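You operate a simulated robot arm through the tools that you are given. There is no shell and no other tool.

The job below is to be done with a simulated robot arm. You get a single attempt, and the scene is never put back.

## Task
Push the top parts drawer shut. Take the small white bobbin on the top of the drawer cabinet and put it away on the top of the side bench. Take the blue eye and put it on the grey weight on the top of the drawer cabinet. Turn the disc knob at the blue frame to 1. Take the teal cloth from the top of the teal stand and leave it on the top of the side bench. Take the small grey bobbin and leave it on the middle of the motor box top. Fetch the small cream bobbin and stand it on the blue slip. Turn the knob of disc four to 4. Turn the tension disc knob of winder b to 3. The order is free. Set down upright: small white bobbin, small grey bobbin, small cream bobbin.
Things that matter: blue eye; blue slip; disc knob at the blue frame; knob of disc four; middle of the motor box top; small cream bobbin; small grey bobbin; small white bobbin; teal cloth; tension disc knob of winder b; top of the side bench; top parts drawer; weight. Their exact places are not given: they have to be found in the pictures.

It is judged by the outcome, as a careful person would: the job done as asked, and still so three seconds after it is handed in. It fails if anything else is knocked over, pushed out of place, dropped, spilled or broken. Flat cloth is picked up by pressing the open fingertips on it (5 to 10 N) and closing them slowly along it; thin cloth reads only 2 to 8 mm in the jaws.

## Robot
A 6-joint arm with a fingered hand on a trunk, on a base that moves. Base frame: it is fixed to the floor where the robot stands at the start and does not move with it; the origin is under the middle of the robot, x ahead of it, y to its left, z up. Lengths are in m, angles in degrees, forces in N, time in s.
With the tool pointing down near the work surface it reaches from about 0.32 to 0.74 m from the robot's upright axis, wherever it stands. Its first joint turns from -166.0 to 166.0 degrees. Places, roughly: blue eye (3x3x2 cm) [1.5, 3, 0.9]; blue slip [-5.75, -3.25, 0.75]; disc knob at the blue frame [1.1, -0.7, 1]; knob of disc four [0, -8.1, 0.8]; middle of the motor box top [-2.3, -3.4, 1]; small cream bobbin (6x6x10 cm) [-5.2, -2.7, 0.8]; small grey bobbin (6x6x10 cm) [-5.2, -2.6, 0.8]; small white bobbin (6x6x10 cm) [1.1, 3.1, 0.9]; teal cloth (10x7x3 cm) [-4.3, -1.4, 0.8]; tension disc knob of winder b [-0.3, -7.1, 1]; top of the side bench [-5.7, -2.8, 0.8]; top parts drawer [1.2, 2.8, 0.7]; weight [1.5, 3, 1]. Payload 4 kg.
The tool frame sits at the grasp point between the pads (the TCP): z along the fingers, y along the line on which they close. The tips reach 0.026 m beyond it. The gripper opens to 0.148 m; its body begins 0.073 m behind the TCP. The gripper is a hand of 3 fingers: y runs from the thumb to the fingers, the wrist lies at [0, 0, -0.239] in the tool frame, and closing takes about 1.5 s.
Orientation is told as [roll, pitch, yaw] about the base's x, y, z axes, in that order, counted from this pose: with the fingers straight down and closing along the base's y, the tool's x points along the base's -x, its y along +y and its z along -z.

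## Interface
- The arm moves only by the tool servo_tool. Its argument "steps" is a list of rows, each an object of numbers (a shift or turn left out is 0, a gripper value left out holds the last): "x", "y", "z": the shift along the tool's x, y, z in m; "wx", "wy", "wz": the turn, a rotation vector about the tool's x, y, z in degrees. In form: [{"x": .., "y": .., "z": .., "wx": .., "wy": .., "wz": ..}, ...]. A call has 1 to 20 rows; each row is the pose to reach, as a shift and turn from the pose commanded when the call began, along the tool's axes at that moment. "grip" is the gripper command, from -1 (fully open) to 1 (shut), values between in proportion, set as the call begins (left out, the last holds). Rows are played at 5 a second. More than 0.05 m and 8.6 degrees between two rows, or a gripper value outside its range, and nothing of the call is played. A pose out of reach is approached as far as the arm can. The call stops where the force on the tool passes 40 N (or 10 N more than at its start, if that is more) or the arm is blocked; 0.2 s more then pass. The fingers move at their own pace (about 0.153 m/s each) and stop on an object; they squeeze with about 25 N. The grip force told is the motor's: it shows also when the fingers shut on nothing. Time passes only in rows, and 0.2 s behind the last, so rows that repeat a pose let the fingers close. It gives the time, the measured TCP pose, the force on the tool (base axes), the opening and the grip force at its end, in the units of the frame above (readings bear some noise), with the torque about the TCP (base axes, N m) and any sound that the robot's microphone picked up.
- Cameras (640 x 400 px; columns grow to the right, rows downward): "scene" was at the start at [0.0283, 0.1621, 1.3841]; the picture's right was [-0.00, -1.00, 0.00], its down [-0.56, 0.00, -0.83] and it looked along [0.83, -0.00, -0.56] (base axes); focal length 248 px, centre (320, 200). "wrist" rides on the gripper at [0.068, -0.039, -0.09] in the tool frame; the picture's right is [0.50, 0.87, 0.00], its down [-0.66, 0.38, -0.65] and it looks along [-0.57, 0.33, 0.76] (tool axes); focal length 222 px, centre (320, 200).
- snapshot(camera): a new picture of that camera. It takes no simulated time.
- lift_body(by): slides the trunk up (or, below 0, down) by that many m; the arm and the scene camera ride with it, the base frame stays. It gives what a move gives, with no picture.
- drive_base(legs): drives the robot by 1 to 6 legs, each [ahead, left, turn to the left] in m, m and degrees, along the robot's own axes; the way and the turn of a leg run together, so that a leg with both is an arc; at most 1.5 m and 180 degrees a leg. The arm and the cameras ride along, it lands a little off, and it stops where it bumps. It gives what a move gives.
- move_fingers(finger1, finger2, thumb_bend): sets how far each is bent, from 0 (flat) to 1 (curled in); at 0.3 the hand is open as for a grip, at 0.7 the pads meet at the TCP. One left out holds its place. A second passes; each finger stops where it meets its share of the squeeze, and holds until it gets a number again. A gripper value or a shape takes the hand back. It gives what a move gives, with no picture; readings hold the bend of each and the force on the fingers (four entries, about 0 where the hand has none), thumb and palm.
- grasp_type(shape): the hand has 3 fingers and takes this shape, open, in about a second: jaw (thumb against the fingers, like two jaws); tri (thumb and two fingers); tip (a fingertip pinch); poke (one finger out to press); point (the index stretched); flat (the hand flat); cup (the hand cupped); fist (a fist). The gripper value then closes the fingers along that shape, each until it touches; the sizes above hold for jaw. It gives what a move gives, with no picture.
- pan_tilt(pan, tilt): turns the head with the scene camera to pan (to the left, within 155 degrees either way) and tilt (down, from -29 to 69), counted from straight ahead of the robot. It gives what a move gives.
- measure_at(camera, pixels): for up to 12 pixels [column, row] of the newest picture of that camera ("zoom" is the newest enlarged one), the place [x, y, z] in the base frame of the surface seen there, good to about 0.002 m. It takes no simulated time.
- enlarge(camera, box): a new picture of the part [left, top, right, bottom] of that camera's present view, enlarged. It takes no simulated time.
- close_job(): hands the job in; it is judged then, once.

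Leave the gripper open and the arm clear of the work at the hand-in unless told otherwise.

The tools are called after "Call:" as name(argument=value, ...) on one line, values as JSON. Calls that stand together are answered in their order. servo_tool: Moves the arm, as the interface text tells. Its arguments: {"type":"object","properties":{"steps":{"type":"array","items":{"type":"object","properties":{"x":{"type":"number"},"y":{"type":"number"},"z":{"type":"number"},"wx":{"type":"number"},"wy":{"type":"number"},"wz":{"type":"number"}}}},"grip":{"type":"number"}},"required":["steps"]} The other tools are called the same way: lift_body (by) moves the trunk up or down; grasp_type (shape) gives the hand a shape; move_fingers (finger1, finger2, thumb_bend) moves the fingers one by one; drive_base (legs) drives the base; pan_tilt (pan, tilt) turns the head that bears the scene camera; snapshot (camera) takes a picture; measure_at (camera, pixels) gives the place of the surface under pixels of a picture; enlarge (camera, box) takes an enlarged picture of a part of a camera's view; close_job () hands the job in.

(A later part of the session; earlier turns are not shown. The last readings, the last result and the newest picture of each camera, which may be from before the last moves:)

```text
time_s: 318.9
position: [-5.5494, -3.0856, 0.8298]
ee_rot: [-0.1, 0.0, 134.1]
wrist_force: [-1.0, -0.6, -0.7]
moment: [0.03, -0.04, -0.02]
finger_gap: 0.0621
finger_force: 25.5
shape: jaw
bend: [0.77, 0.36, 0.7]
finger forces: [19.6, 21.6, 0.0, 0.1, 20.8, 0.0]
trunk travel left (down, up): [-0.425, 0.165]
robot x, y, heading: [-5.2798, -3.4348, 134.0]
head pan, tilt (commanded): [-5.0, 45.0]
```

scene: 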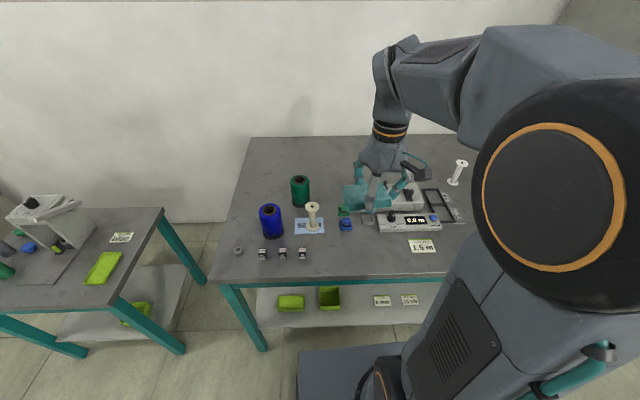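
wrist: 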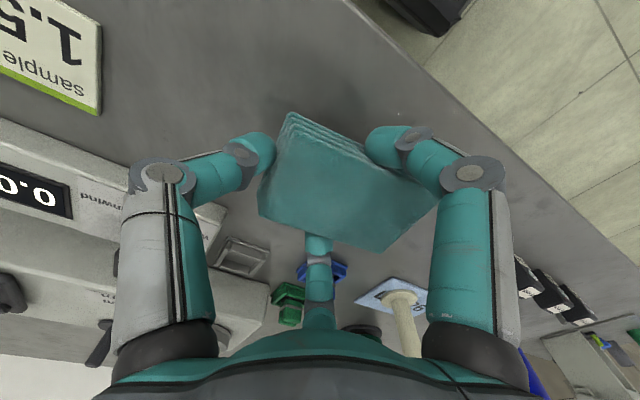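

Within a millimetre or two of the bench. One more millimetre, then open slightly to release.

Call:
servo_tool(steps=[{"z": 0.001}, {"z": 0.001}])

Call:
servo_tool(steps=[{"z": 0}, {"z": 0}, {"z": 0}], grip=-0.45)

Call:
snapshot(camera="wrist")

Call:
enlarge(camera="scene", box=[280, 170, 460, 290])

```text
time_s: 319.5
position: [-5.5499, -3.0863, 0.8281]
ee_rot: [-0.1, 0.0, 134.1]
wrist_force: [-0.3, -0.3, 0.2]
moment: [-0.05, 0.1, 0.03]
finger_gap: 0.0621
finger_force: 25.3
shape: jaw
bend: [0.77, 0.36, 0.7]
finger forces: [19.7, 21.5, 0.0, 0.0, 20.8, 0.0]
trunk travel left (down, up): [-0.425, 0.165]
robot x, y, heading: [-5.2793, -3.4338, 134.0]
head pan, tilt (commanded): [-5.0, 45.0]
```

```text
time_s: 320.3
position: [-5.5504, -3.0858, 0.8289]
ee_rot: [0.0, 0.0, 134.1]
wrist_force: [0.3, 0.4, -0.2]
moment: [-0.04, 0.02, 0.02]
finger_gap: 0.1068
finger_force: 0.1
shape: jaw
bend: [0.27, 0.27, 0.59]
finger forces: [0.1, 0.0, 0.0, 0.0, 0.1, 0.0]
trunk travel left (down, up): [-0.425, 0.165]
robot x, y, heading: [-5.2771, -3.4306, 134.4]
head pan, tilt (commanded): [-5.0, 45.0]
```

```text
taken
```

wrist: 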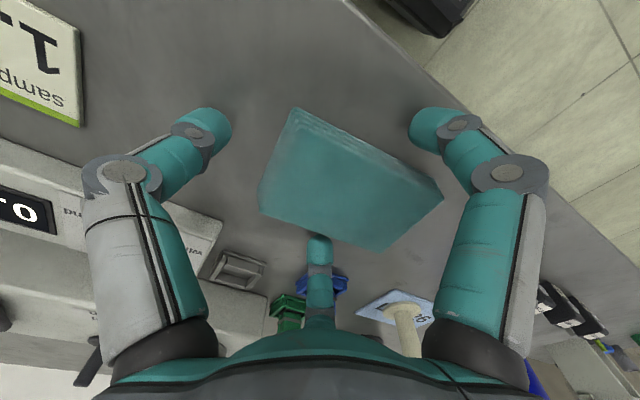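

```text
3.33 times, centred on (370, 230) of scene
```

zoom: 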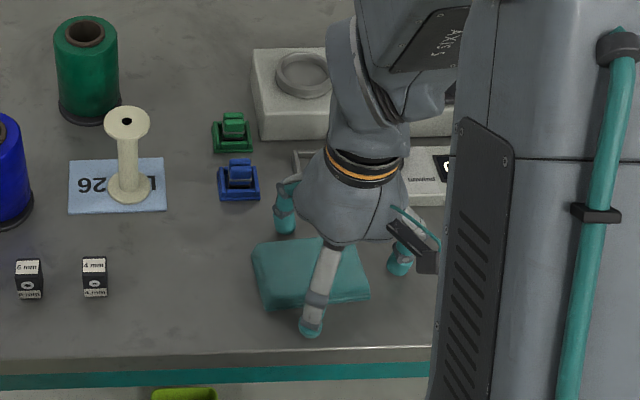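

Released; the cloth lies flat on the bench. Raise straight up.

Call:
servo_tool(steps=[{"z": -0.02}, {"z": -0.05}, {"z": -0.09}, {"z": -0.13}, {"z": -0.18}, {"z": -0.22}, {"z": -0.22}])

Call:
enlarge(camera="scene", box=[280, 170, 460, 290])

Call:
snapshot(camera="wrist")

```text
time_s: 321.9
position: [-5.5485, -3.0835, 1.0507]
ee_rot: [0.0, 0.0, 134.1]
wrist_force: [0.7, -0.3, 0.3]
moment: [0.04, -0.01, -0.01]
finger_gap: 0.1073
finger_force: 0.0
shape: jaw
bend: [0.27, 0.27, 0.59]
finger forces: [0.1, 0.0, 0.0, 0.1, 0.0, 0.0]
trunk travel left (down, up): [-0.425, 0.165]
robot x, y, heading: [-5.2789, -3.4339, 134.4]
head pan, tilt (commanded): [-5.0, 45.0]
```

```text
3.33 times, centred on (370, 230) of scene
```

zoom: 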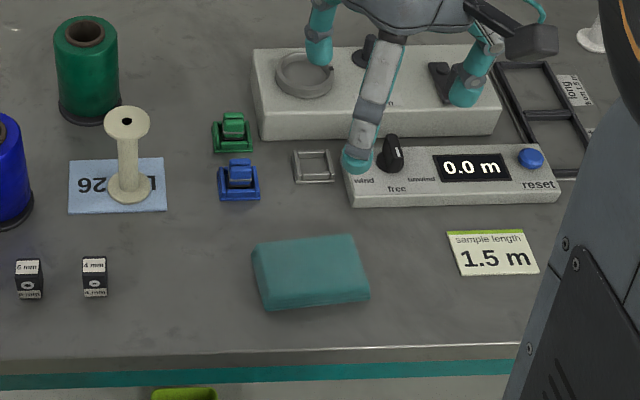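

```text
taken
```

wrist: 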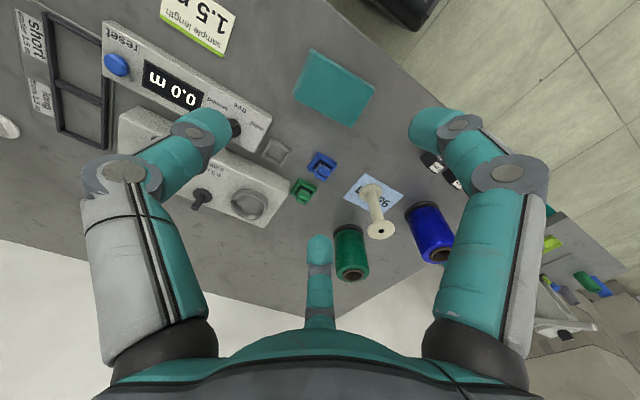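

Teal cloth done. Next the grey bobbin: slide right 0.5 m with heading correction.

Call:
drive_base(legs=[[0, -0.5, -2.3]])

Call:
pan_tilt(pan=-5, tilt=45)

Call:
snapshot(camera="scene")

```text
time_s: 324.8
position: [-5.1742, -2.7392, 1.0506]
ee_rot: [0.0, 0.0, 131.5]
wrist_force: [1.2, -0.8, 0.4]
moment: [0.04, -0.02, 0.01]
finger_gap: 0.1072
finger_force: 0.0
shape: jaw
bend: [0.27, 0.27, 0.59]
finger forces: [0.0, 0.0, 0.0, 0.0, 0.0, 0.1]
trunk travel left (down, up): [-0.425, 0.165]
robot x, y, heading: [-4.9186, -3.1002, 131.5]
head pan, tilt (commanded): [-5.0, 45.0]
```

```text
time_s: 325.4
position: [-5.1744, -2.7387, 1.051]
ee_rot: [0.0, 0.1, 131.6]
wrist_force: [-0.1, -0.1, -0.9]
moment: [-0.04, -0.02, 0.01]
finger_gap: 0.1073
finger_force: 0.0
shape: jaw
bend: [0.27, 0.27, 0.59]
finger forces: [0.0, 0.0, 0.0, 0.0, 0.1, 0.0]
trunk travel left (down, up): [-0.425, 0.165]
robot x, y, heading: [-4.924, -3.0996, 131.7]
head pan, tilt (commanded): [-5.0, 45.0]
```

```text
taken
```

scene: 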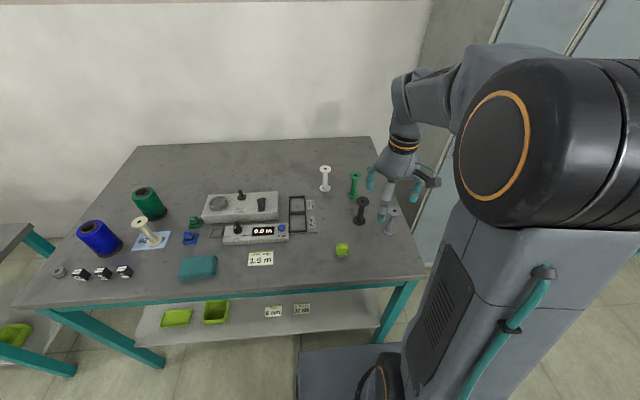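

Move over the grey bobbin (approx. (-5.168,-2.638)), with half-open fingers and a 10° turn to avoid the black bobbin.

Call:
servo_tool(steps=[{"x": -0.024, "y": -0.024, "wz": 3}, {"x": -0.048, "y": -0.048, "wz": 7}, {"x": -0.071, "y": -0.0717, "wz": 10}, {"x": -0.071, "y": -0.0717, "wz": 10}], grip=0.0)

Call:
snapshot(camera="wrist")

```text
time_s: 326.4
position: [-5.1672, -2.6403, 1.0501]
ee_rot: [0.0, 0.0, 121.5]
wrist_force: [0.8, -0.7, 0.2]
moment: [-0.02, -0.01, 0.01]
finger_gap: 0.0743
finger_force: 0.0
shape: jaw
bend: [0.36, 0.36, 0.7]
finger forces: [0.0, 0.0, 0.0, 0.0, 0.0, 0.0]
trunk travel left (down, up): [-0.425, 0.165]
robot x, y, heading: [-4.9202, -3.1007, 131.6]
head pan, tilt (commanded): [-5.0, 45.0]
```

```text
taken
```

wrist: 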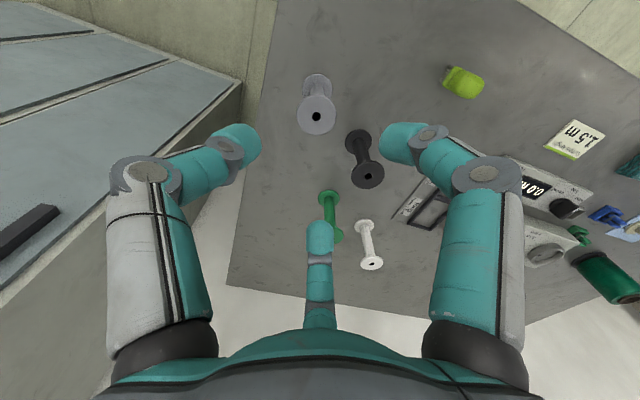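

Grey's top hole is at (316,117). Measure it.

Call:
measure_at(camera="wrist", pixels=[[306, 117], [326, 117], [316, 103], [316, 130], [367, 178], [299, 110], [333, 110]])

```text
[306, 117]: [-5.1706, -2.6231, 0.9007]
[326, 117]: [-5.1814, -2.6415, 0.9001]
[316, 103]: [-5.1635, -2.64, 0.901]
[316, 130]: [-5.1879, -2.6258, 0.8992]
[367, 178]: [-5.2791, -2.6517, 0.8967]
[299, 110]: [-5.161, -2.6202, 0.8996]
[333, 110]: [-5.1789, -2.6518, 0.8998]
```

Grey centre ≈(-5.176,-2.6325). Align and descend to grip height.

Call:
servo_tool(steps=[{"x": -0.0113, "y": 0.0034, "z": 0.02}, {"x": -0.0113, "y": 0.0034, "z": 0.06}, {"x": -0.0113, "y": 0.0034, "z": 0.1}, {"x": -0.0113, "y": 0.0034, "z": 0.135}, {"x": -0.0113, "y": 0.0034, "z": 0.155}, {"x": -0.0113, "y": 0.0034, "z": 0.166}, {"x": -0.0113, "y": 0.0034, "z": 0.166}])

Call:
snapshot(camera="wrist")

```text
time_s: 327.9
position: [-5.1781, -2.631, 0.8841]
ee_rot: [0.0, 0.0, 121.6]
wrist_force: [-0.4, 1.0, 0.4]
moment: [0.02, 0.02, 0.02]
finger_gap: 0.0743
finger_force: 0.0
shape: jaw
bend: [0.36, 0.36, 0.7]
finger forces: [0.0, 0.0, 0.1, 0.0, 0.0, 0.0]
trunk travel left (down, up): [-0.425, 0.165]
robot x, y, heading: [-4.919, -3.102, 131.7]
head pan, tilt (commanded): [-5.0, 45.0]
```

```text
taken
```

wrist: 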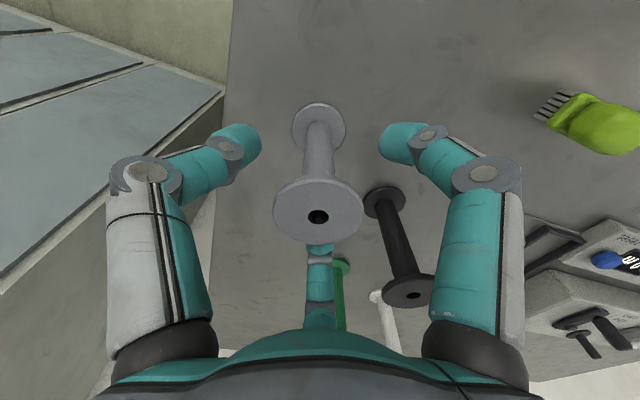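

Centred on the grey bobbin with the black one clear. Close and lift.

Call:
servo_tool(steps=[{"z": 0}, {"z": 0}, {"z": 0}, {"z": 0}, {"z": 0}, {"z": 0}], grip=1)

Call:
servo_tool(steps=[{"z": -0.02}, {"z": -0.05}, {"z": -0.09}, {"z": -0.13}, {"z": -0.17}, {"z": -0.21}, {"z": -0.21}])

Call:
snapshot(camera="wrist")

Call:
snapshot(camera="scene")

```text
time_s: 329.4
position: [-5.1772, -2.6311, 0.8841]
ee_rot: [0.0, 0.0, 121.6]
wrist_force: [-0.1, 0.5, 0.2]
moment: [0.02, -0.01, 0.01]
finger_gap: 0.0133
finger_force: 24.4
shape: jaw
bend: [0.73, 0.73, 0.7]
finger forces: [22.5, 22.2, 0.1, 0.0, 22.6, 0.0]
trunk travel left (down, up): [-0.425, 0.165]
robot x, y, heading: [-4.9185, -3.1012, 131.7]
head pan, tilt (commanded): [-5.0, 45.0]
```

```text
time_s: 330.9
position: [-5.1811, -2.6274, 1.0938]
ee_rot: [-0.1, 0.1, 121.6]
wrist_force: [1.1, 0.4, 0.0]
moment: [0.01, -0.01, -0.01]
finger_gap: 0.0135
finger_force: 24.8
shape: jaw
bend: [0.73, 0.73, 0.7]
finger forces: [22.5, 22.3, 0.1, 0.1, 22.5, 0.0]
trunk travel left (down, up): [-0.425, 0.165]
robot x, y, heading: [-4.9234, -3.1017, 131.4]
head pan, tilt (commanded): [-5.0, 45.0]
```

```text
taken
```

wrist: 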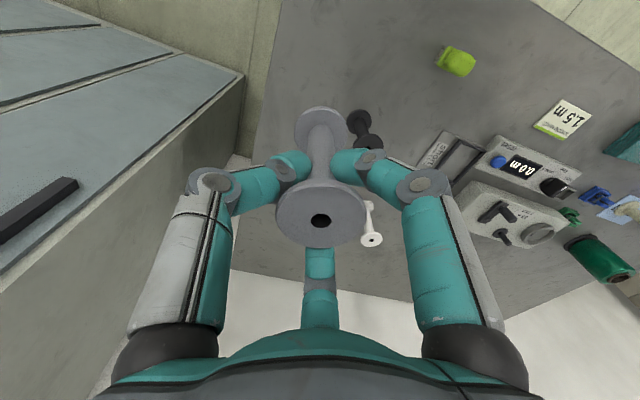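

```text
taken
```

scene: 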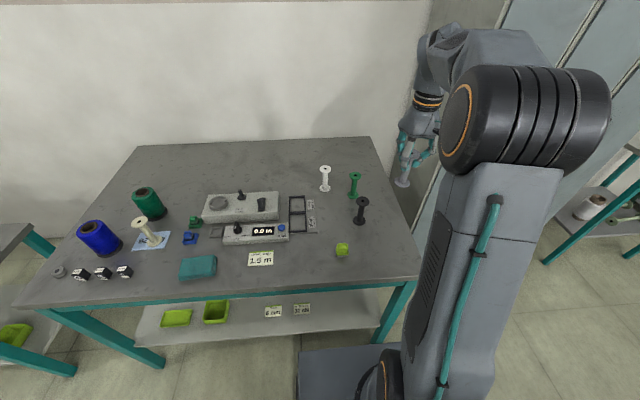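

Grey is held. Bring it in front of the robot, then back away from the bench and turn toward the motor box across the corridor.

Call:
servo_tool(steps=[{"x": 0.03, "y": 0.02, "wz": -2}, {"x": 0.06, "y": 0.04, "wz": -4}, {"x": 0.09, "y": 0.06, "wz": -6}, {"x": 0.12, "y": 0.08, "wz": -8}, {"x": 0.1496, "y": 0.0983, "wz": -10}, {"x": 0.1496, "y": 0.0983, "wz": -10}])

Call:
drive_base(legs=[[-0.55, 0, 0], [0, 0, 90], [0, 0, 90]])

Call:
pan_tilt(pan=40, tilt=22)

Call:
snapshot(camera="scene")

```text
time_s: 332.4
position: [-5.1787, -2.8096, 1.0969]
ee_rot: [0.0, 0.0, 131.6]
wrist_force: [0.0, -1.2, -0.4]
moment: [0.01, -0.01, -0.02]
finger_gap: 0.0132
finger_force: 25.3
shape: jaw
bend: [0.73, 0.73, 0.7]
finger forces: [22.6, 22.5, 0.0, 0.0, 22.6, 0.0]
trunk travel left (down, up): [-0.425, 0.165]
robot x, y, heading: [-4.9219, -3.1023, 131.5]
head pan, tilt (commanded): [-5.0, 45.0]
```

```text
time_s: 343.3
position: [-4.2845, -3.789, 1.0962]
ee_rot: [0.0, 0.0, -45.3]
wrist_force: [1.1, -0.3, -0.2]
moment: [-0.01, 0.0, 0.0]
finger_gap: 0.0132
finger_force: 24.6
shape: jaw
bend: [0.73, 0.73, 0.7]
finger forces: [22.1, 22.4, 0.0, 0.1, 22.5, 0.0]
trunk travel left (down, up): [-0.425, 0.165]
robot x, y, heading: [-4.5574, -3.5089, -45.1]
head pan, tilt (commanded): [-5.0, 45.0]
```

```text
time_s: 344.4
position: [-4.2849, -3.7874, 1.0971]
ee_rot: [-0.1, 0.0, -45.3]
wrist_force: [-0.3, 0.0, -0.6]
moment: [0.02, 0.01, -0.02]
finger_gap: 0.0132
finger_force: 25.3
shape: jaw
bend: [0.73, 0.73, 0.7]
finger forces: [22.1, 22.4, 0.0, 0.0, 22.5, 0.0]
trunk travel left (down, up): [-0.425, 0.165]
robot x, y, heading: [-4.555, -3.5044, -45.4]
head pan, tilt (commanded): [40.0, 22.0]
```

```text
taken
```

scene: 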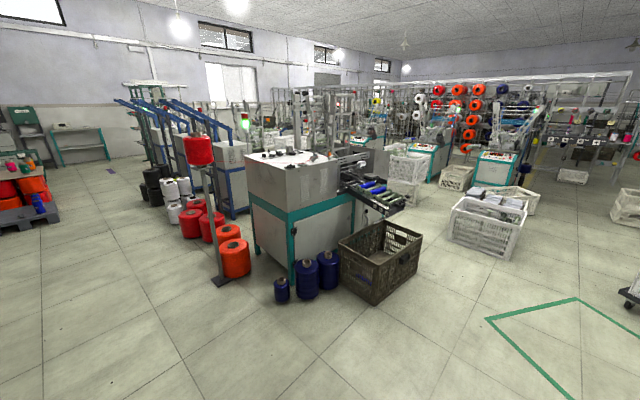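

The white machine with teal trim is the likely "motor box". Zoom in on its top.

Call:
enlarge(camera="scene", box=[210, 120, 410, 245])

Call:
measure_at(camera="zoom", pixels=[[125, 115], [180, 110], [230, 105], [250, 115], [170, 130], [410, 90], [115, 125], [300, 120], [290, 200], [330, 110], [200, 150], [60, 140]])

```text
3.20 times, centred on (310, 182) of scene
```

zoom: 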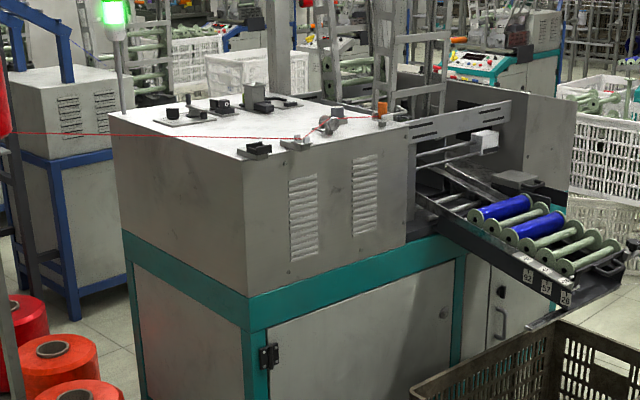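

```text
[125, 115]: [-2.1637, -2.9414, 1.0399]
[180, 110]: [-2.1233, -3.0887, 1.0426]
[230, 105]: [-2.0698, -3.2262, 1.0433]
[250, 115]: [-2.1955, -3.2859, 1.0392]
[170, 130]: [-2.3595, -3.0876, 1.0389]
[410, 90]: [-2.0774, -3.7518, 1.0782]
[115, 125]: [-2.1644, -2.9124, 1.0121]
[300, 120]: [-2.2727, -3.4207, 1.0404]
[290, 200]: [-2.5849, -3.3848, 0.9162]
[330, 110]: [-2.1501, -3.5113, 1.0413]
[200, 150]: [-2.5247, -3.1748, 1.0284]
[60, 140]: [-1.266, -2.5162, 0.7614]
```

The motor box's top is at z≈1.04 with guides and a red thread across. Measure the floor obstacles around it: spool pole, orange bobbins, blue bobbins, crate.

Call:
measure_at(camera="scene", pixels=[[222, 282], [240, 276], [250, 270], [282, 302], [306, 298], [335, 285], [376, 304], [340, 262], [198, 150], [213, 150], [290, 265], [256, 250]])

Call:
enlarge(camera="scene", box=[170, 120, 350, 310])

```text
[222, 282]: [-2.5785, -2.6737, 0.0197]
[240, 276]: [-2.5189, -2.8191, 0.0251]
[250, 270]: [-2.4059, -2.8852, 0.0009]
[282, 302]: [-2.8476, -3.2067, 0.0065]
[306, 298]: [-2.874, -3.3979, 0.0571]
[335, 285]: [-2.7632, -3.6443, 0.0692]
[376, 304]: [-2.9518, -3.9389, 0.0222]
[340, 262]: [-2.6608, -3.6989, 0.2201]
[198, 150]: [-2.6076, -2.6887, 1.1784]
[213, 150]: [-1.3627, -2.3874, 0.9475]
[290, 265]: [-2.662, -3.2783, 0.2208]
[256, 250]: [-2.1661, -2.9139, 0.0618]
```

```text
2.11 times, centred on (260, 215) of scene
```

zoom: 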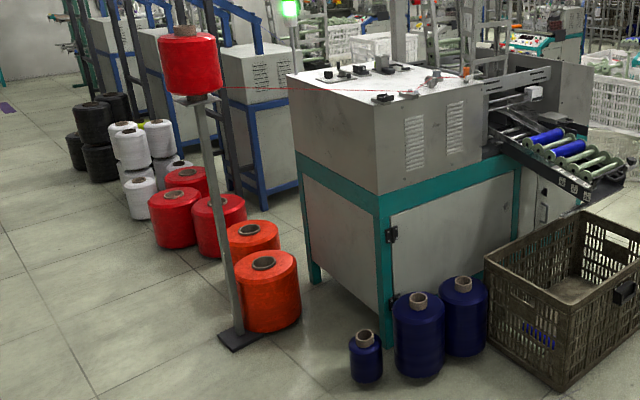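

Obstacles around the motor box: pole base at (n≈-3.71, t≈0.25), orange bobbins, small blue bobbin at (n≈-4.23, t≈0.49), crate. I'll move 1.4 m along the corridor to look at the box top from nearer.

Call:
drive_base(legs=[[0, 0, -2.6], [0, 1.4, 0]])

Call:
pan_tilt(pan=20, tilt=20)

Call:
snapshot(camera="scene")

Call:
enlarge(camera="scene", box=[220, 120, 420, 245])

```text
time_s: 351.8
position: [-3.2616, -2.8174, 1.096]
ee_rot: [0.1, -0.1, -45.0]
wrist_force: [0.1, 0.6, -0.9]
moment: [0.03, -0.02, 0.01]
finger_gap: 0.0131
finger_force: 25.4
shape: jaw
bend: [0.73, 0.73, 0.7]
finger forces: [22.1, 22.4, 0.0, 0.0, 22.6, 0.0]
trunk travel left (down, up): [-0.425, 0.165]
robot x, y, heading: [-3.5373, -2.5402, -45.0]
head pan, tilt (commanded): [40.0, 22.0]
```

```text
time_s: 352.6
position: [-3.2617, -2.8164, 1.0956]
ee_rot: [0.0, 0.0, -44.9]
wrist_force: [0.3, 0.1, 0.0]
moment: [0.0, 0.0, 0.02]
finger_gap: 0.013
finger_force: 25.2
shape: jaw
bend: [0.73, 0.73, 0.7]
finger forces: [22.1, 22.4, 0.0, 0.0, 22.5, 0.0]
trunk travel left (down, up): [-0.425, 0.165]
robot x, y, heading: [-3.5334, -2.5376, -45.0]
head pan, tilt (commanded): [20.0, 20.0]
```

```text
taken
```

scene: 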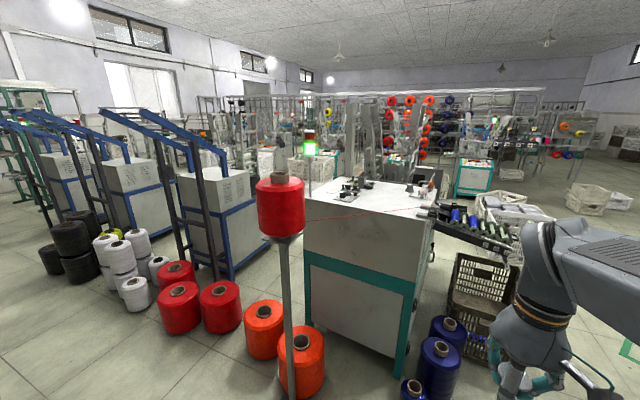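

```text
3.20 times, centred on (320, 182) of scene
```

zoom: 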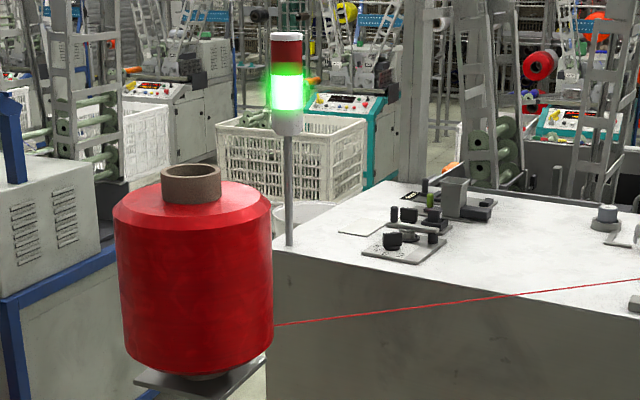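

The red thread runs from the pole spool to a guide on the box top. Raise the trunk fully for a better top view.

Call:
lift_body(by=0.16)

Call:
pan_tilt(pan=20, tilt=25)

Call:
enlarge(camera="scene", box=[270, 120, 450, 235])

```text
time_s: 354.5
position: [-3.2618, -2.816, 1.257]
ee_rot: [0.1, 0.1, -45.0]
wrist_force: [0.1, 0.4, -0.4]
moment: [-0.01, -0.03, -0.03]
finger_gap: 0.0133
finger_force: 24.9
shape: jaw
bend: [0.73, 0.73, 0.7]
finger forces: [22.1, 22.3, 0.1, 0.0, 22.6, 0.0]
trunk travel left (down, up): [-0.585, 0.005]
robot x, y, heading: [-3.5331, -2.5396, -44.9]
head pan, tilt (commanded): [20.0, 20.0]
```

```text
time_s: 355.1
position: [-3.2622, -2.8175, 1.2567]
ee_rot: [0.0, 0.0, -44.9]
wrist_force: [0.6, 0.3, -0.2]
moment: [-0.02, -0.01, 0.02]
finger_gap: 0.0131
finger_force: 25.4
shape: jaw
bend: [0.73, 0.73, 0.7]
finger forces: [22.2, 22.4, 0.0, 0.1, 22.6, 0.1]
trunk travel left (down, up): [-0.585, 0.005]
robot x, y, heading: [-3.5366, -2.541, -44.6]
head pan, tilt (commanded): [20.0, 25.0]
```

```text
3.48 times, centred on (360, 178) of scene
```

zoom: 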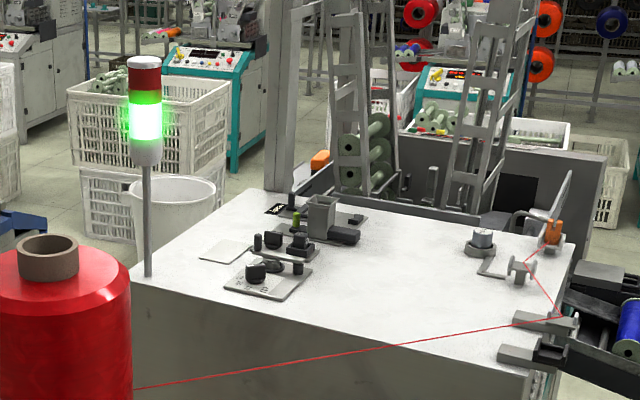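

Now the top is clear; its middle around zoom (380,270) is free. Measure corners, items and the thread.

Call:
measure_at(camera="zoom", pixels=[[136, 280], [255, 193], [560, 245], [500, 350], [530, 375], [380, 270], [400, 290], [300, 360], [265, 285], [480, 245], [525, 330], [470, 220]])

Call:
measure_at(camera="zoom", pixels=[[200, 378], [300, 360], [400, 342], [470, 331], [515, 272], [547, 240], [330, 240], [300, 290], [420, 225], [560, 320], [345, 315], [450, 350]])

```text
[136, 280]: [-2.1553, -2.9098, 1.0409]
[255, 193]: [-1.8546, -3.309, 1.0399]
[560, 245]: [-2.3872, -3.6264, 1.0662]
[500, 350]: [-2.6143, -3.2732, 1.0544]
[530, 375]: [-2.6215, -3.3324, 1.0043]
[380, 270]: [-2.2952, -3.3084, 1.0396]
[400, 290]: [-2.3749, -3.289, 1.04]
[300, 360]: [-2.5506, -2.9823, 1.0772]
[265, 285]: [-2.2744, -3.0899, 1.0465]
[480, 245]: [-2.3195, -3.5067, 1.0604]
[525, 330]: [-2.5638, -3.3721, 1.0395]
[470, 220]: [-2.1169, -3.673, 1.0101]
```

```text
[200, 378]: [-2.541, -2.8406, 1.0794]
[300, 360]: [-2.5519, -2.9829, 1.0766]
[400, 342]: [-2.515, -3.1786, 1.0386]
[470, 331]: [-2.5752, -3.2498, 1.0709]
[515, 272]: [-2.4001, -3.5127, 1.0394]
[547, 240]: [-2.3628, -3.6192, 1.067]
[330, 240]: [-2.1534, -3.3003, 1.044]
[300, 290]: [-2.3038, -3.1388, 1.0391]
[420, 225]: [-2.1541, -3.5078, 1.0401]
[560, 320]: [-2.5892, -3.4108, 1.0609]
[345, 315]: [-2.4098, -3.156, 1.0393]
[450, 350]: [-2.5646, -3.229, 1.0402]
```

Find the far and near edges of the top more exactly.

Call:
measure_at(camera="zoom", pixels=[[262, 198], [380, 214], [440, 224], [520, 240], [572, 262], [150, 284], [250, 308], [350, 332], [430, 352], [500, 370], [190, 240], [225, 215]])

```text
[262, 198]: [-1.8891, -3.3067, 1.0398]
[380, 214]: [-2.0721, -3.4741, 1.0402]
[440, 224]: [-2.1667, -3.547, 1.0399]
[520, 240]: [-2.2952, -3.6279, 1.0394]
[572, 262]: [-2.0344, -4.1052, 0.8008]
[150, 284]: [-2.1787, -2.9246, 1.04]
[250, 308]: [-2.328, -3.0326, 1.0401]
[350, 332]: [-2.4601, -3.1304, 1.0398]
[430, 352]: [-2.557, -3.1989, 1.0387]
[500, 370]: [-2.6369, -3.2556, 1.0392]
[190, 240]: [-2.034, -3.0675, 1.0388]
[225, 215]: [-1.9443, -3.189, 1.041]
```

Box-top centre by its edges is ≈(-2.257,-3.297); the given rough place is (-2.3,-3.4), so I'll aim between, near (-2.268,-3.33), which is free. The robot must stand in the pocket between the pole base and the small blue bobbin. Measure both precisely.

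Call:
pan_tilt(pan=20, tilt=45)

Call:
snapshot(camera="scene")

Call:
enlarge(camera="scene", box=[200, 140, 460, 300])

```text
time_s: 355.9
position: [-3.262, -2.8175, 1.2554]
ee_rot: [-0.1, 0.0, -45.0]
wrist_force: [0.1, -0.4, -0.5]
moment: [0.01, 0.0, 0.01]
finger_gap: 0.013
finger_force: 25.1
shape: jaw
bend: [0.73, 0.73, 0.7]
finger forces: [22.1, 22.4, 0.0, 0.1, 22.4, 0.0]
trunk travel left (down, up): [-0.585, 0.005]
robot x, y, heading: [-3.5372, -2.5383, -44.8]
head pan, tilt (commanded): [20.0, 45.0]
```

```text
taken
```

scene: 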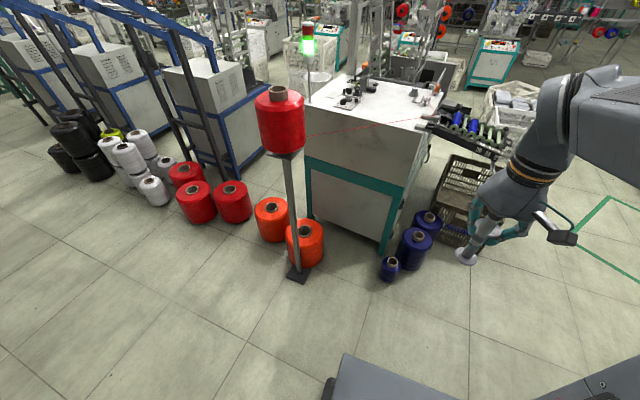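

```text
2.46 times, centred on (330, 220) of scene
```

zoom: 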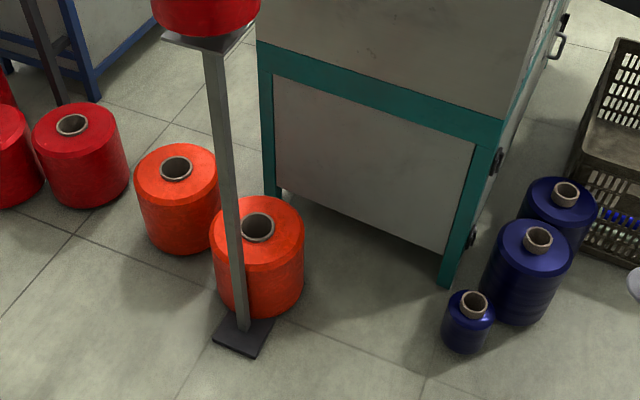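

Measure the plate, the orange bobbin, and blue bobbins' outlines at floor level.

Call:
measure_at(camera="zoom", pixels=[[215, 340], [253, 356], [272, 326], [302, 285], [275, 312], [446, 340], [467, 352], [490, 335], [473, 304], [500, 318], [447, 284], [537, 240]])

```text
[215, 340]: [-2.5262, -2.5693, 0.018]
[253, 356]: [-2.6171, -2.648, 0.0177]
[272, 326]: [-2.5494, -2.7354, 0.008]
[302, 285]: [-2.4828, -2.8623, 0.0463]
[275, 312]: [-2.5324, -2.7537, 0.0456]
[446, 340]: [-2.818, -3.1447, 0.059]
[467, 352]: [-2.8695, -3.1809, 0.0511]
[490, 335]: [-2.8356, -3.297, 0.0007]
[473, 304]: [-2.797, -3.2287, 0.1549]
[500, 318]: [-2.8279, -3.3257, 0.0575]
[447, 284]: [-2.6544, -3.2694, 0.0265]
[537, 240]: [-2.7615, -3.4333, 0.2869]
```

Pole plate edge is at n=-3.73; small blue bobbin spans t≥0.435 at n≈-4.24. I'll stand with heading 42° at n≈-4.05, t≈0.19, arm to the right. First turn here to heading 42°.

Call:
drive_base(legs=[[0, 0, 87]])

Call:
servo_tool(steps=[{"x": -0.0018, "y": -0.0412, "wz": 6}, {"x": 0.0007, "y": -0.0827, "wz": 12}, {"x": 0.0077, "y": -0.1242, "wz": 18}, {"x": 0.0191, "y": -0.1651, "wz": 24}, {"x": 0.0349, "y": -0.205, "wz": 30}, {"x": 0.0551, "y": -0.2433, "wz": 36}, {"x": 0.0794, "y": -0.2797, "wz": 42}, {"x": 0.1076, "y": -0.3136, "wz": 48}, {"x": 0.1396, "y": -0.3446, "wz": 54}, {"x": 0.175, "y": -0.3724, "wz": 60}, {"x": 0.2135, "y": -0.3965, "wz": 66}, {"x": 0.2547, "y": -0.4166, "wz": 72}, {"x": 0.2981, "y": -0.4323, "wz": 78}, {"x": 0.3434, "y": -0.4435, "wz": 84}, {"x": 0.39, "y": -0.45, "wz": 90}, {"x": 0.39, "y": -0.45, "wz": 90}])

Call:
snapshot(camera="wrist")

```text
time_s: 360.0
position: [-3.2436, -2.2839, 1.2571]
ee_rot: [0.0, 0.0, 41.5]
wrist_force: [-0.3, 0.1, -0.1]
moment: [-0.04, 0.0, 0.02]
finger_gap: 0.0131
finger_force: 24.9
shape: jaw
bend: [0.73, 0.73, 0.7]
finger forces: [21.9, 22.3, 0.0, 0.1, 22.4, 0.0]
trunk travel left (down, up): [-0.585, 0.005]
robot x, y, heading: [-3.5331, -2.5399, 41.4]
head pan, tilt (commanded): [20.0, 45.0]
```

```text
time_s: 363.4
position: [-3.2388, -2.8764, 1.2573]
ee_rot: [0.1, 0.1, -48.8]
wrist_force: [-0.2, 0.2, -0.1]
moment: [0.02, -0.01, 0.01]
finger_gap: 0.0132
finger_force: 25.1
shape: jaw
bend: [0.73, 0.73, 0.7]
finger forces: [22.0, 22.5, 0.0, 0.1, 22.4, 0.0]
trunk travel left (down, up): [-0.585, 0.005]
robot x, y, heading: [-3.5346, -2.5433, 41.4]
head pan, tilt (commanded): [20.0, 45.0]
```

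```text
taken
```

wrist: 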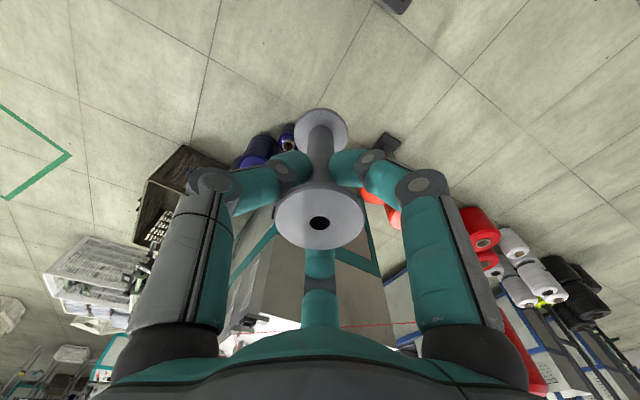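

Arm is now on the right side with the bobbin at z≈1.26. Drive ahead 0.28, then right 0.40, and check my pose.

Call:
drive_base(legs=[[0.28, 0, 0.5], [0, -0.4, 0]])

Call:
pan_tilt(pan=-75, tilt=40)

Call:
snapshot(camera="scene")

```text
time_s: 367.4
position: [-2.769, -2.9792, 1.2577]
ee_rot: [0.0, 0.2, -47.8]
wrist_force: [0.3, -0.8, 0.4]
moment: [0.06, 0.0, -0.04]
finger_gap: 0.0131
finger_force: 25.2
shape: jaw
bend: [0.73, 0.73, 0.7]
finger forces: [21.9, 22.4, 0.0, 0.0, 22.4, 0.0]
trunk travel left (down, up): [-0.585, 0.005]
robot x, y, heading: [-3.0752, -2.6478, 42.3]
head pan, tilt (commanded): [20.0, 45.0]
```

```text
time_s: 369.1
position: [-2.7697, -2.9796, 1.2588]
ee_rot: [0.0, 0.0, -47.8]
wrist_force: [0.2, -0.1, -0.2]
moment: [-0.01, -0.03, -0.01]
finger_gap: 0.0128
finger_force: 24.9
shape: jaw
bend: [0.73, 0.73, 0.7]
finger forces: [21.8, 22.4, 0.1, 0.0, 22.5, 0.0]
trunk travel left (down, up): [-0.585, 0.005]
robot x, y, heading: [-3.0688, -2.6489, 42.2]
head pan, tilt (commanded): [-75.0, 40.0]
```

```text
taken
```

scene: 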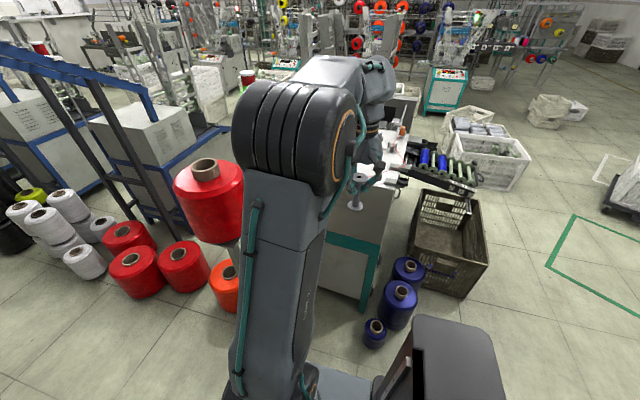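

The elbow seems near the red spool in this view. Measure both to know the real gap.

Call:
measure_at(camera="scene", pixels=[[245, 130], [280, 140], [320, 130], [240, 165], [205, 165], [235, 200], [200, 225], [230, 230], [260, 250], [300, 300], [360, 190], [235, 180]])

```text
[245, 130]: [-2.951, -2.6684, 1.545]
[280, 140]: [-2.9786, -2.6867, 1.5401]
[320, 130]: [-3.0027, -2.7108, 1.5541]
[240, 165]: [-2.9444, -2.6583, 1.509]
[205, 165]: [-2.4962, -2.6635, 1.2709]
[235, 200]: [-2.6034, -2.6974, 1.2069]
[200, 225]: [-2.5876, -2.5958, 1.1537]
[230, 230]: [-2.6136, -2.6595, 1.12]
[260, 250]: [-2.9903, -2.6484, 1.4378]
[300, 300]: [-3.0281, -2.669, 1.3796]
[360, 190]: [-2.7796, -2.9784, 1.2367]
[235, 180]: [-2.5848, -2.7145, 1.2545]
```

The elbow is at n≈-3.97, z≈1.5 and the spool at n≥-3.75: 22 cm apart. Slide right another 0.27 m.

Call:
drive_base(legs=[[0, -0.27, 0]])

Call:
snapshot(camera="scene")

Call:
snapshot(camera="wrist")

```text
time_s: 371.1
position: [-2.5915, -3.1779, 1.2582]
ee_rot: [0.0, 0.0, -47.9]
wrist_force: [-0.1, -0.8, -0.4]
moment: [0.0, -0.01, -0.01]
finger_gap: 0.0126
finger_force: 25.0
shape: jaw
bend: [0.73, 0.73, 0.7]
finger forces: [21.9, 22.4, 0.0, 0.0, 22.5, 0.0]
trunk travel left (down, up): [-0.585, 0.005]
robot x, y, heading: [-2.8898, -2.8422, 42.1]
head pan, tilt (commanded): [-75.0, 40.0]
stopped in leg 1: the robot was blocked; the commanded pose is now the measured one
```

```text
taken
```

scene: 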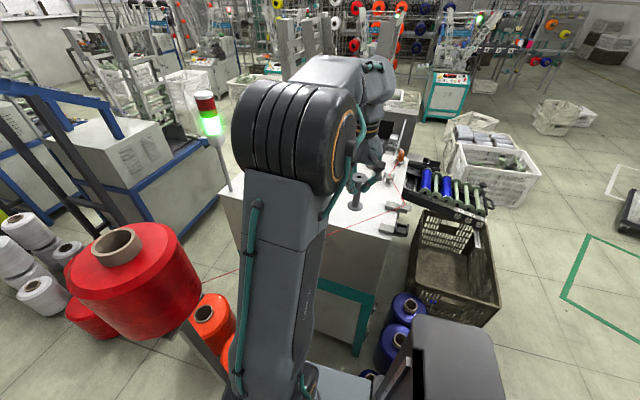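

```text
taken
```

wrist: 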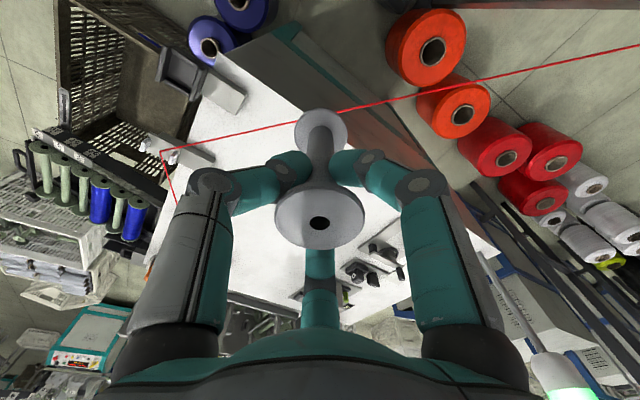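

The drive stopped 5 mm early, "blocked". Look down immediately to see what is touching.

Call:
pan_tilt(pan=-75, tilt=65)

Call:
snapshot(camera="scene")

Call:
pan_tilt(pan=-30, tilt=60)

Call:
snapshot(camera="scene")

```text
time_s: 372.0
position: [-2.5901, -3.1761, 1.2571]
ee_rot: [0.1, 0.0, -47.9]
wrist_force: [0.8, -0.4, -0.2]
moment: [-0.02, 0.01, 0.02]
finger_gap: 0.013
finger_force: 25.6
shape: jaw
bend: [0.73, 0.73, 0.7]
finger forces: [21.9, 22.4, 0.1, 0.0, 22.3, 0.1]
trunk travel left (down, up): [-0.585, 0.005]
robot x, y, heading: [-2.8916, -2.8436, 41.8]
head pan, tilt (commanded): [-75.0, 65.0]
```

```text
taken
```

scene: 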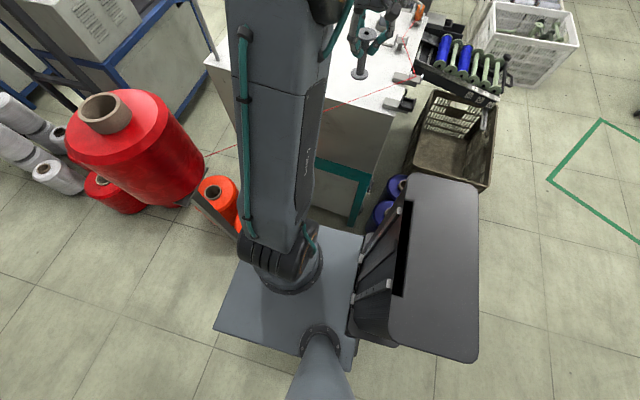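

```text
time_s: 373.1
position: [-2.5912, -3.1778, 1.258]
ee_rot: [-0.1, 0.0, -47.9]
wrist_force: [-0.8, 0.3, -0.1]
moment: [0.0, 0.01, 0.04]
finger_gap: 0.0132
finger_force: 25.6
shape: jaw
bend: [0.73, 0.73, 0.7]
finger forces: [21.9, 22.5, 0.0, 0.1, 22.4, 0.0]
trunk travel left (down, up): [-0.585, 0.005]
robot x, y, heading: [-2.8862, -2.8492, 42.0]
head pan, tilt (commanded): [-30.0, 60.0]
```

```text
taken
```

scene: 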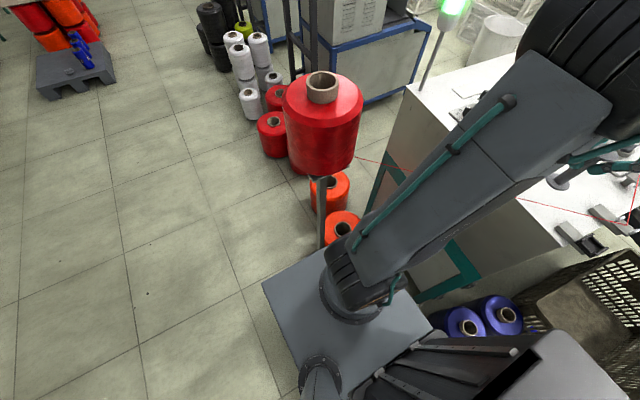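

A rear housing of the robot is visible. Measure its extent and the neighbours to see what is touching.

Call:
measure_at(camera="scene", pixels=[[600, 390], [560, 340], [430, 345], [470, 350], [430, 330], [470, 300], [495, 295], [345, 215], [350, 240], [320, 220], [330, 150], [500, 360]])

Call:
pan_tilt(pan=-75, tilt=65)

Call:
snapshot(camera="scene")

Call:
measure_at(camera="scene", pixels=[[478, 190], [478, 355], [415, 178], [395, 290], [352, 335], [365, 240], [355, 368], [385, 215], [397, 188], [405, 200], [360, 240], [378, 225]])

```text
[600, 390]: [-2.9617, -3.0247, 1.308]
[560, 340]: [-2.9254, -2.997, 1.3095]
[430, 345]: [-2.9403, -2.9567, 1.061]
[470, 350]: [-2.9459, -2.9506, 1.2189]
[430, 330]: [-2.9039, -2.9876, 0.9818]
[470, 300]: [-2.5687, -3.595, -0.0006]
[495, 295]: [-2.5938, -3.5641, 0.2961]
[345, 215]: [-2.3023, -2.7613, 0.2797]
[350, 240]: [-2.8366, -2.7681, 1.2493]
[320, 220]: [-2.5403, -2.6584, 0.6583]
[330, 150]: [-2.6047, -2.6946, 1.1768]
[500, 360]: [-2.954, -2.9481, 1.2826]
```

```text
time_s: 374.3
position: [-2.5915, -3.178, 1.259]
ee_rot: [0.0, 0.0, -47.9]
wrist_force: [0.9, 0.3, -0.5]
moment: [0.02, 0.03, 0.03]
finger_gap: 0.013
finger_force: 25.0
shape: jaw
bend: [0.73, 0.73, 0.7]
finger forces: [21.9, 22.5, 0.0, 0.1, 22.4, 0.0]
trunk travel left (down, up): [-0.585, 0.005]
robot x, y, heading: [-2.8943, -2.8459, 42.3]
head pan, tilt (commanded): [-75.0, 65.0]
```

```text
taken
```

scene: 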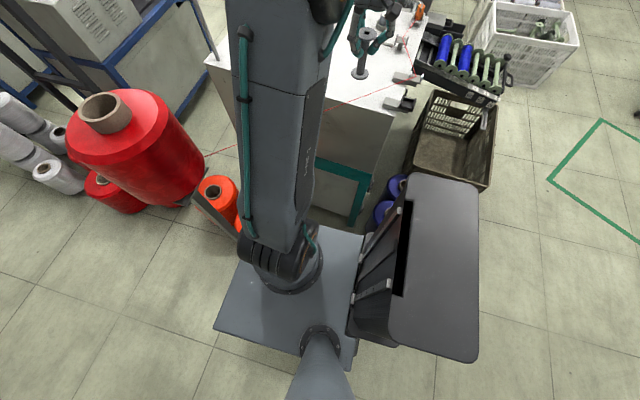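

```text
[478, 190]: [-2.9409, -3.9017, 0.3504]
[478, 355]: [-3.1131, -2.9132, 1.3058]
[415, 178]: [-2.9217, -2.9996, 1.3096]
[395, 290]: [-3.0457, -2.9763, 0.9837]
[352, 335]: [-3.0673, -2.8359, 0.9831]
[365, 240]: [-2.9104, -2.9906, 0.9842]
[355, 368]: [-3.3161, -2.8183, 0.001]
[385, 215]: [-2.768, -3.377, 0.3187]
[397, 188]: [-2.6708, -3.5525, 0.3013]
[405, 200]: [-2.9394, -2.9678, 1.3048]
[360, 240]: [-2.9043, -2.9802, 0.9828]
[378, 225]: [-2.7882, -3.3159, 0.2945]
```

Nothing visible was displaced, but the base is probably just touching the small blue bobbin low down. Back off 2.5 cm to the left at once.

Call:
drive_base(legs=[[0, 0.025, 0]])

Call:
pan_tilt(pan=-120, tilt=60)

Call:
snapshot(camera="scene")

```text
time_s: 375.1
position: [-2.6085, -3.1568, 1.2586]
ee_rot: [0.0, 0.0, -48.0]
wrist_force: [-0.6, 1.0, 0.3]
moment: [-0.01, -0.02, 0.01]
finger_gap: 0.0131
finger_force: 24.7
shape: jaw
bend: [0.73, 0.73, 0.7]
finger forces: [21.9, 22.4, 0.1, 0.0, 22.3, 0.0]
trunk travel left (down, up): [-0.585, 0.005]
robot x, y, heading: [-2.9098, -2.8255, 41.8]
head pan, tilt (commanded): [-75.0, 65.0]
```

```text
time_s: 376.2
position: [-2.6077, -3.1575, 1.2579]
ee_rot: [0.0, 0.0, -48.0]
wrist_force: [-0.2, -0.3, -1.2]
moment: [0.03, 0.0, -0.04]
finger_gap: 0.0131
finger_force: 25.0
shape: jaw
bend: [0.73, 0.73, 0.7]
finger forces: [21.9, 22.4, 0.0, 0.1, 22.4, 0.0]
trunk travel left (down, up): [-0.585, 0.005]
robot x, y, heading: [-2.9104, -2.8259, 42.3]
head pan, tilt (commanded): [-120.0, 60.0]
```

```text
taken
```

scene: 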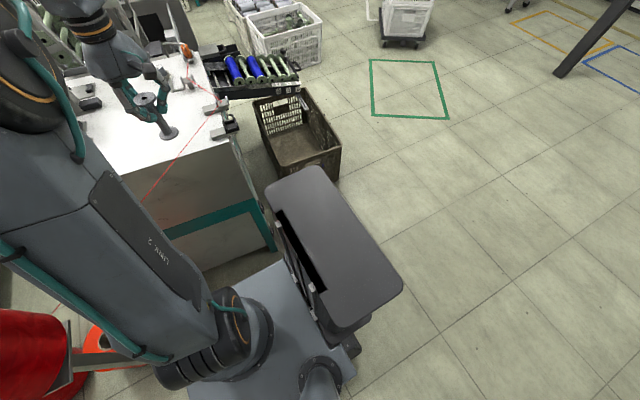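

I'm at n=-4.055, t=0.144. First set the bobbin on the box at an easily reached spot (n≈-3.93, t≈0.82), then regrip it with a leaning tool to carry it to the middle. Move over that spot.

Call:
servo_tool(steps=[{"x": -0.0379, "y": 0.0202}, {"x": -0.0758, "y": 0.0403}, {"x": -0.1138, "y": 0.0605}, {"x": -0.1517, "y": 0.0807}, {"x": -0.1896, "y": 0.1008}, {"x": -0.2275, "y": 0.121}, {"x": -0.2275, "y": 0.121}])

Call:
snapshot(camera="wrist")

Call:
pan_tilt(pan=-65, tilt=35)

Call:
snapshot(camera="scene")

```text
time_s: 377.8
position: [-2.3859, -3.1949, 1.2364]
ee_rot: [0.5, -0.6, -48.3]
wrist_force: [-1.1, -0.1, -0.1]
moment: [0.01, -0.01, 0.02]
finger_gap: 0.013
finger_force: 25.1
shape: jaw
bend: [0.73, 0.73, 0.7]
finger forces: [22.1, 22.9, 0.1, 0.0, 22.6, 0.1]
out of reach, approached as far as the arm can: row 5, 6, 7
trunk travel left (down, up): [-0.585, 0.005]
robot x, y, heading: [-2.9135, -2.8257, 42.0]
head pan, tilt (commanded): [-120.0, 60.0]
```

```text
taken
```

wrist: 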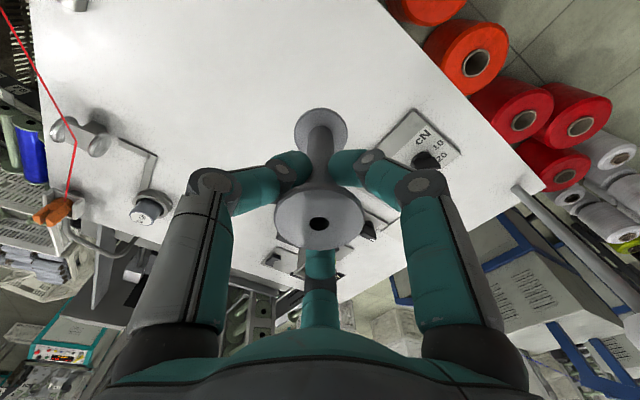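

```text
time_s: 379.0
position: [-2.3829, -3.1949, 1.2364]
ee_rot: [0.4, -0.3, -48.3]
wrist_force: [0.5, 1.0, 0.6]
moment: [0.03, -0.01, -0.01]
finger_gap: 0.013
finger_force: 24.7
shape: jaw
bend: [0.73, 0.73, 0.7]
finger forces: [22.2, 22.7, 0.1, 0.0, 22.5, 0.0]
trunk travel left (down, up): [-0.585, 0.005]
robot x, y, heading: [-2.9109, -2.8268, 42.0]
head pan, tilt (commanded): [-65.0, 35.0]
```

```text
taken
```

scene: 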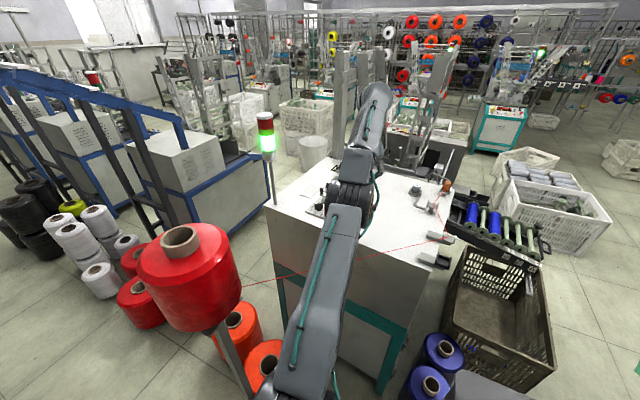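

The arm's vertical reach ends here (n≈-3.913, t≈0.771). That is a free spot on the box, so I'll set the bobbin down here first: descend.

Call:
servo_tool(steps=[{"z": 0.02}, {"z": 0.04}, {"z": 0.06}, {"z": 0.08}, {"z": 0.095}, {"z": 0.105}, {"z": 0.105}])

Call:
snapshot(camera="wrist")

```text
time_s: 380.6
position: [-2.3667, -3.2082, 1.1801]
ee_rot: [0.1, 0.1, -48.1]
wrist_force: [-1.0, 0.7, 0.1]
moment: [0.01, 0.0, -0.03]
finger_gap: 0.013
finger_force: 25.1
shape: jaw
bend: [0.73, 0.73, 0.7]
finger forces: [22.1, 22.9, 0.0, 0.0, 22.6, 0.0]
out of reach, approached as far as the arm can: row 1, 2, 3, 4, 5, 6, 7
trunk travel left (down, up): [-0.585, 0.005]
robot x, y, heading: [-2.9138, -2.8252, 41.9]
head pan, tilt (commanded): [-65.0, 35.0]
```

```text
taken
```

wrist: 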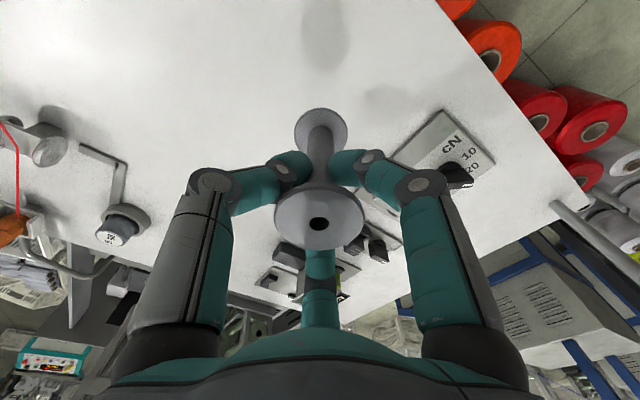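

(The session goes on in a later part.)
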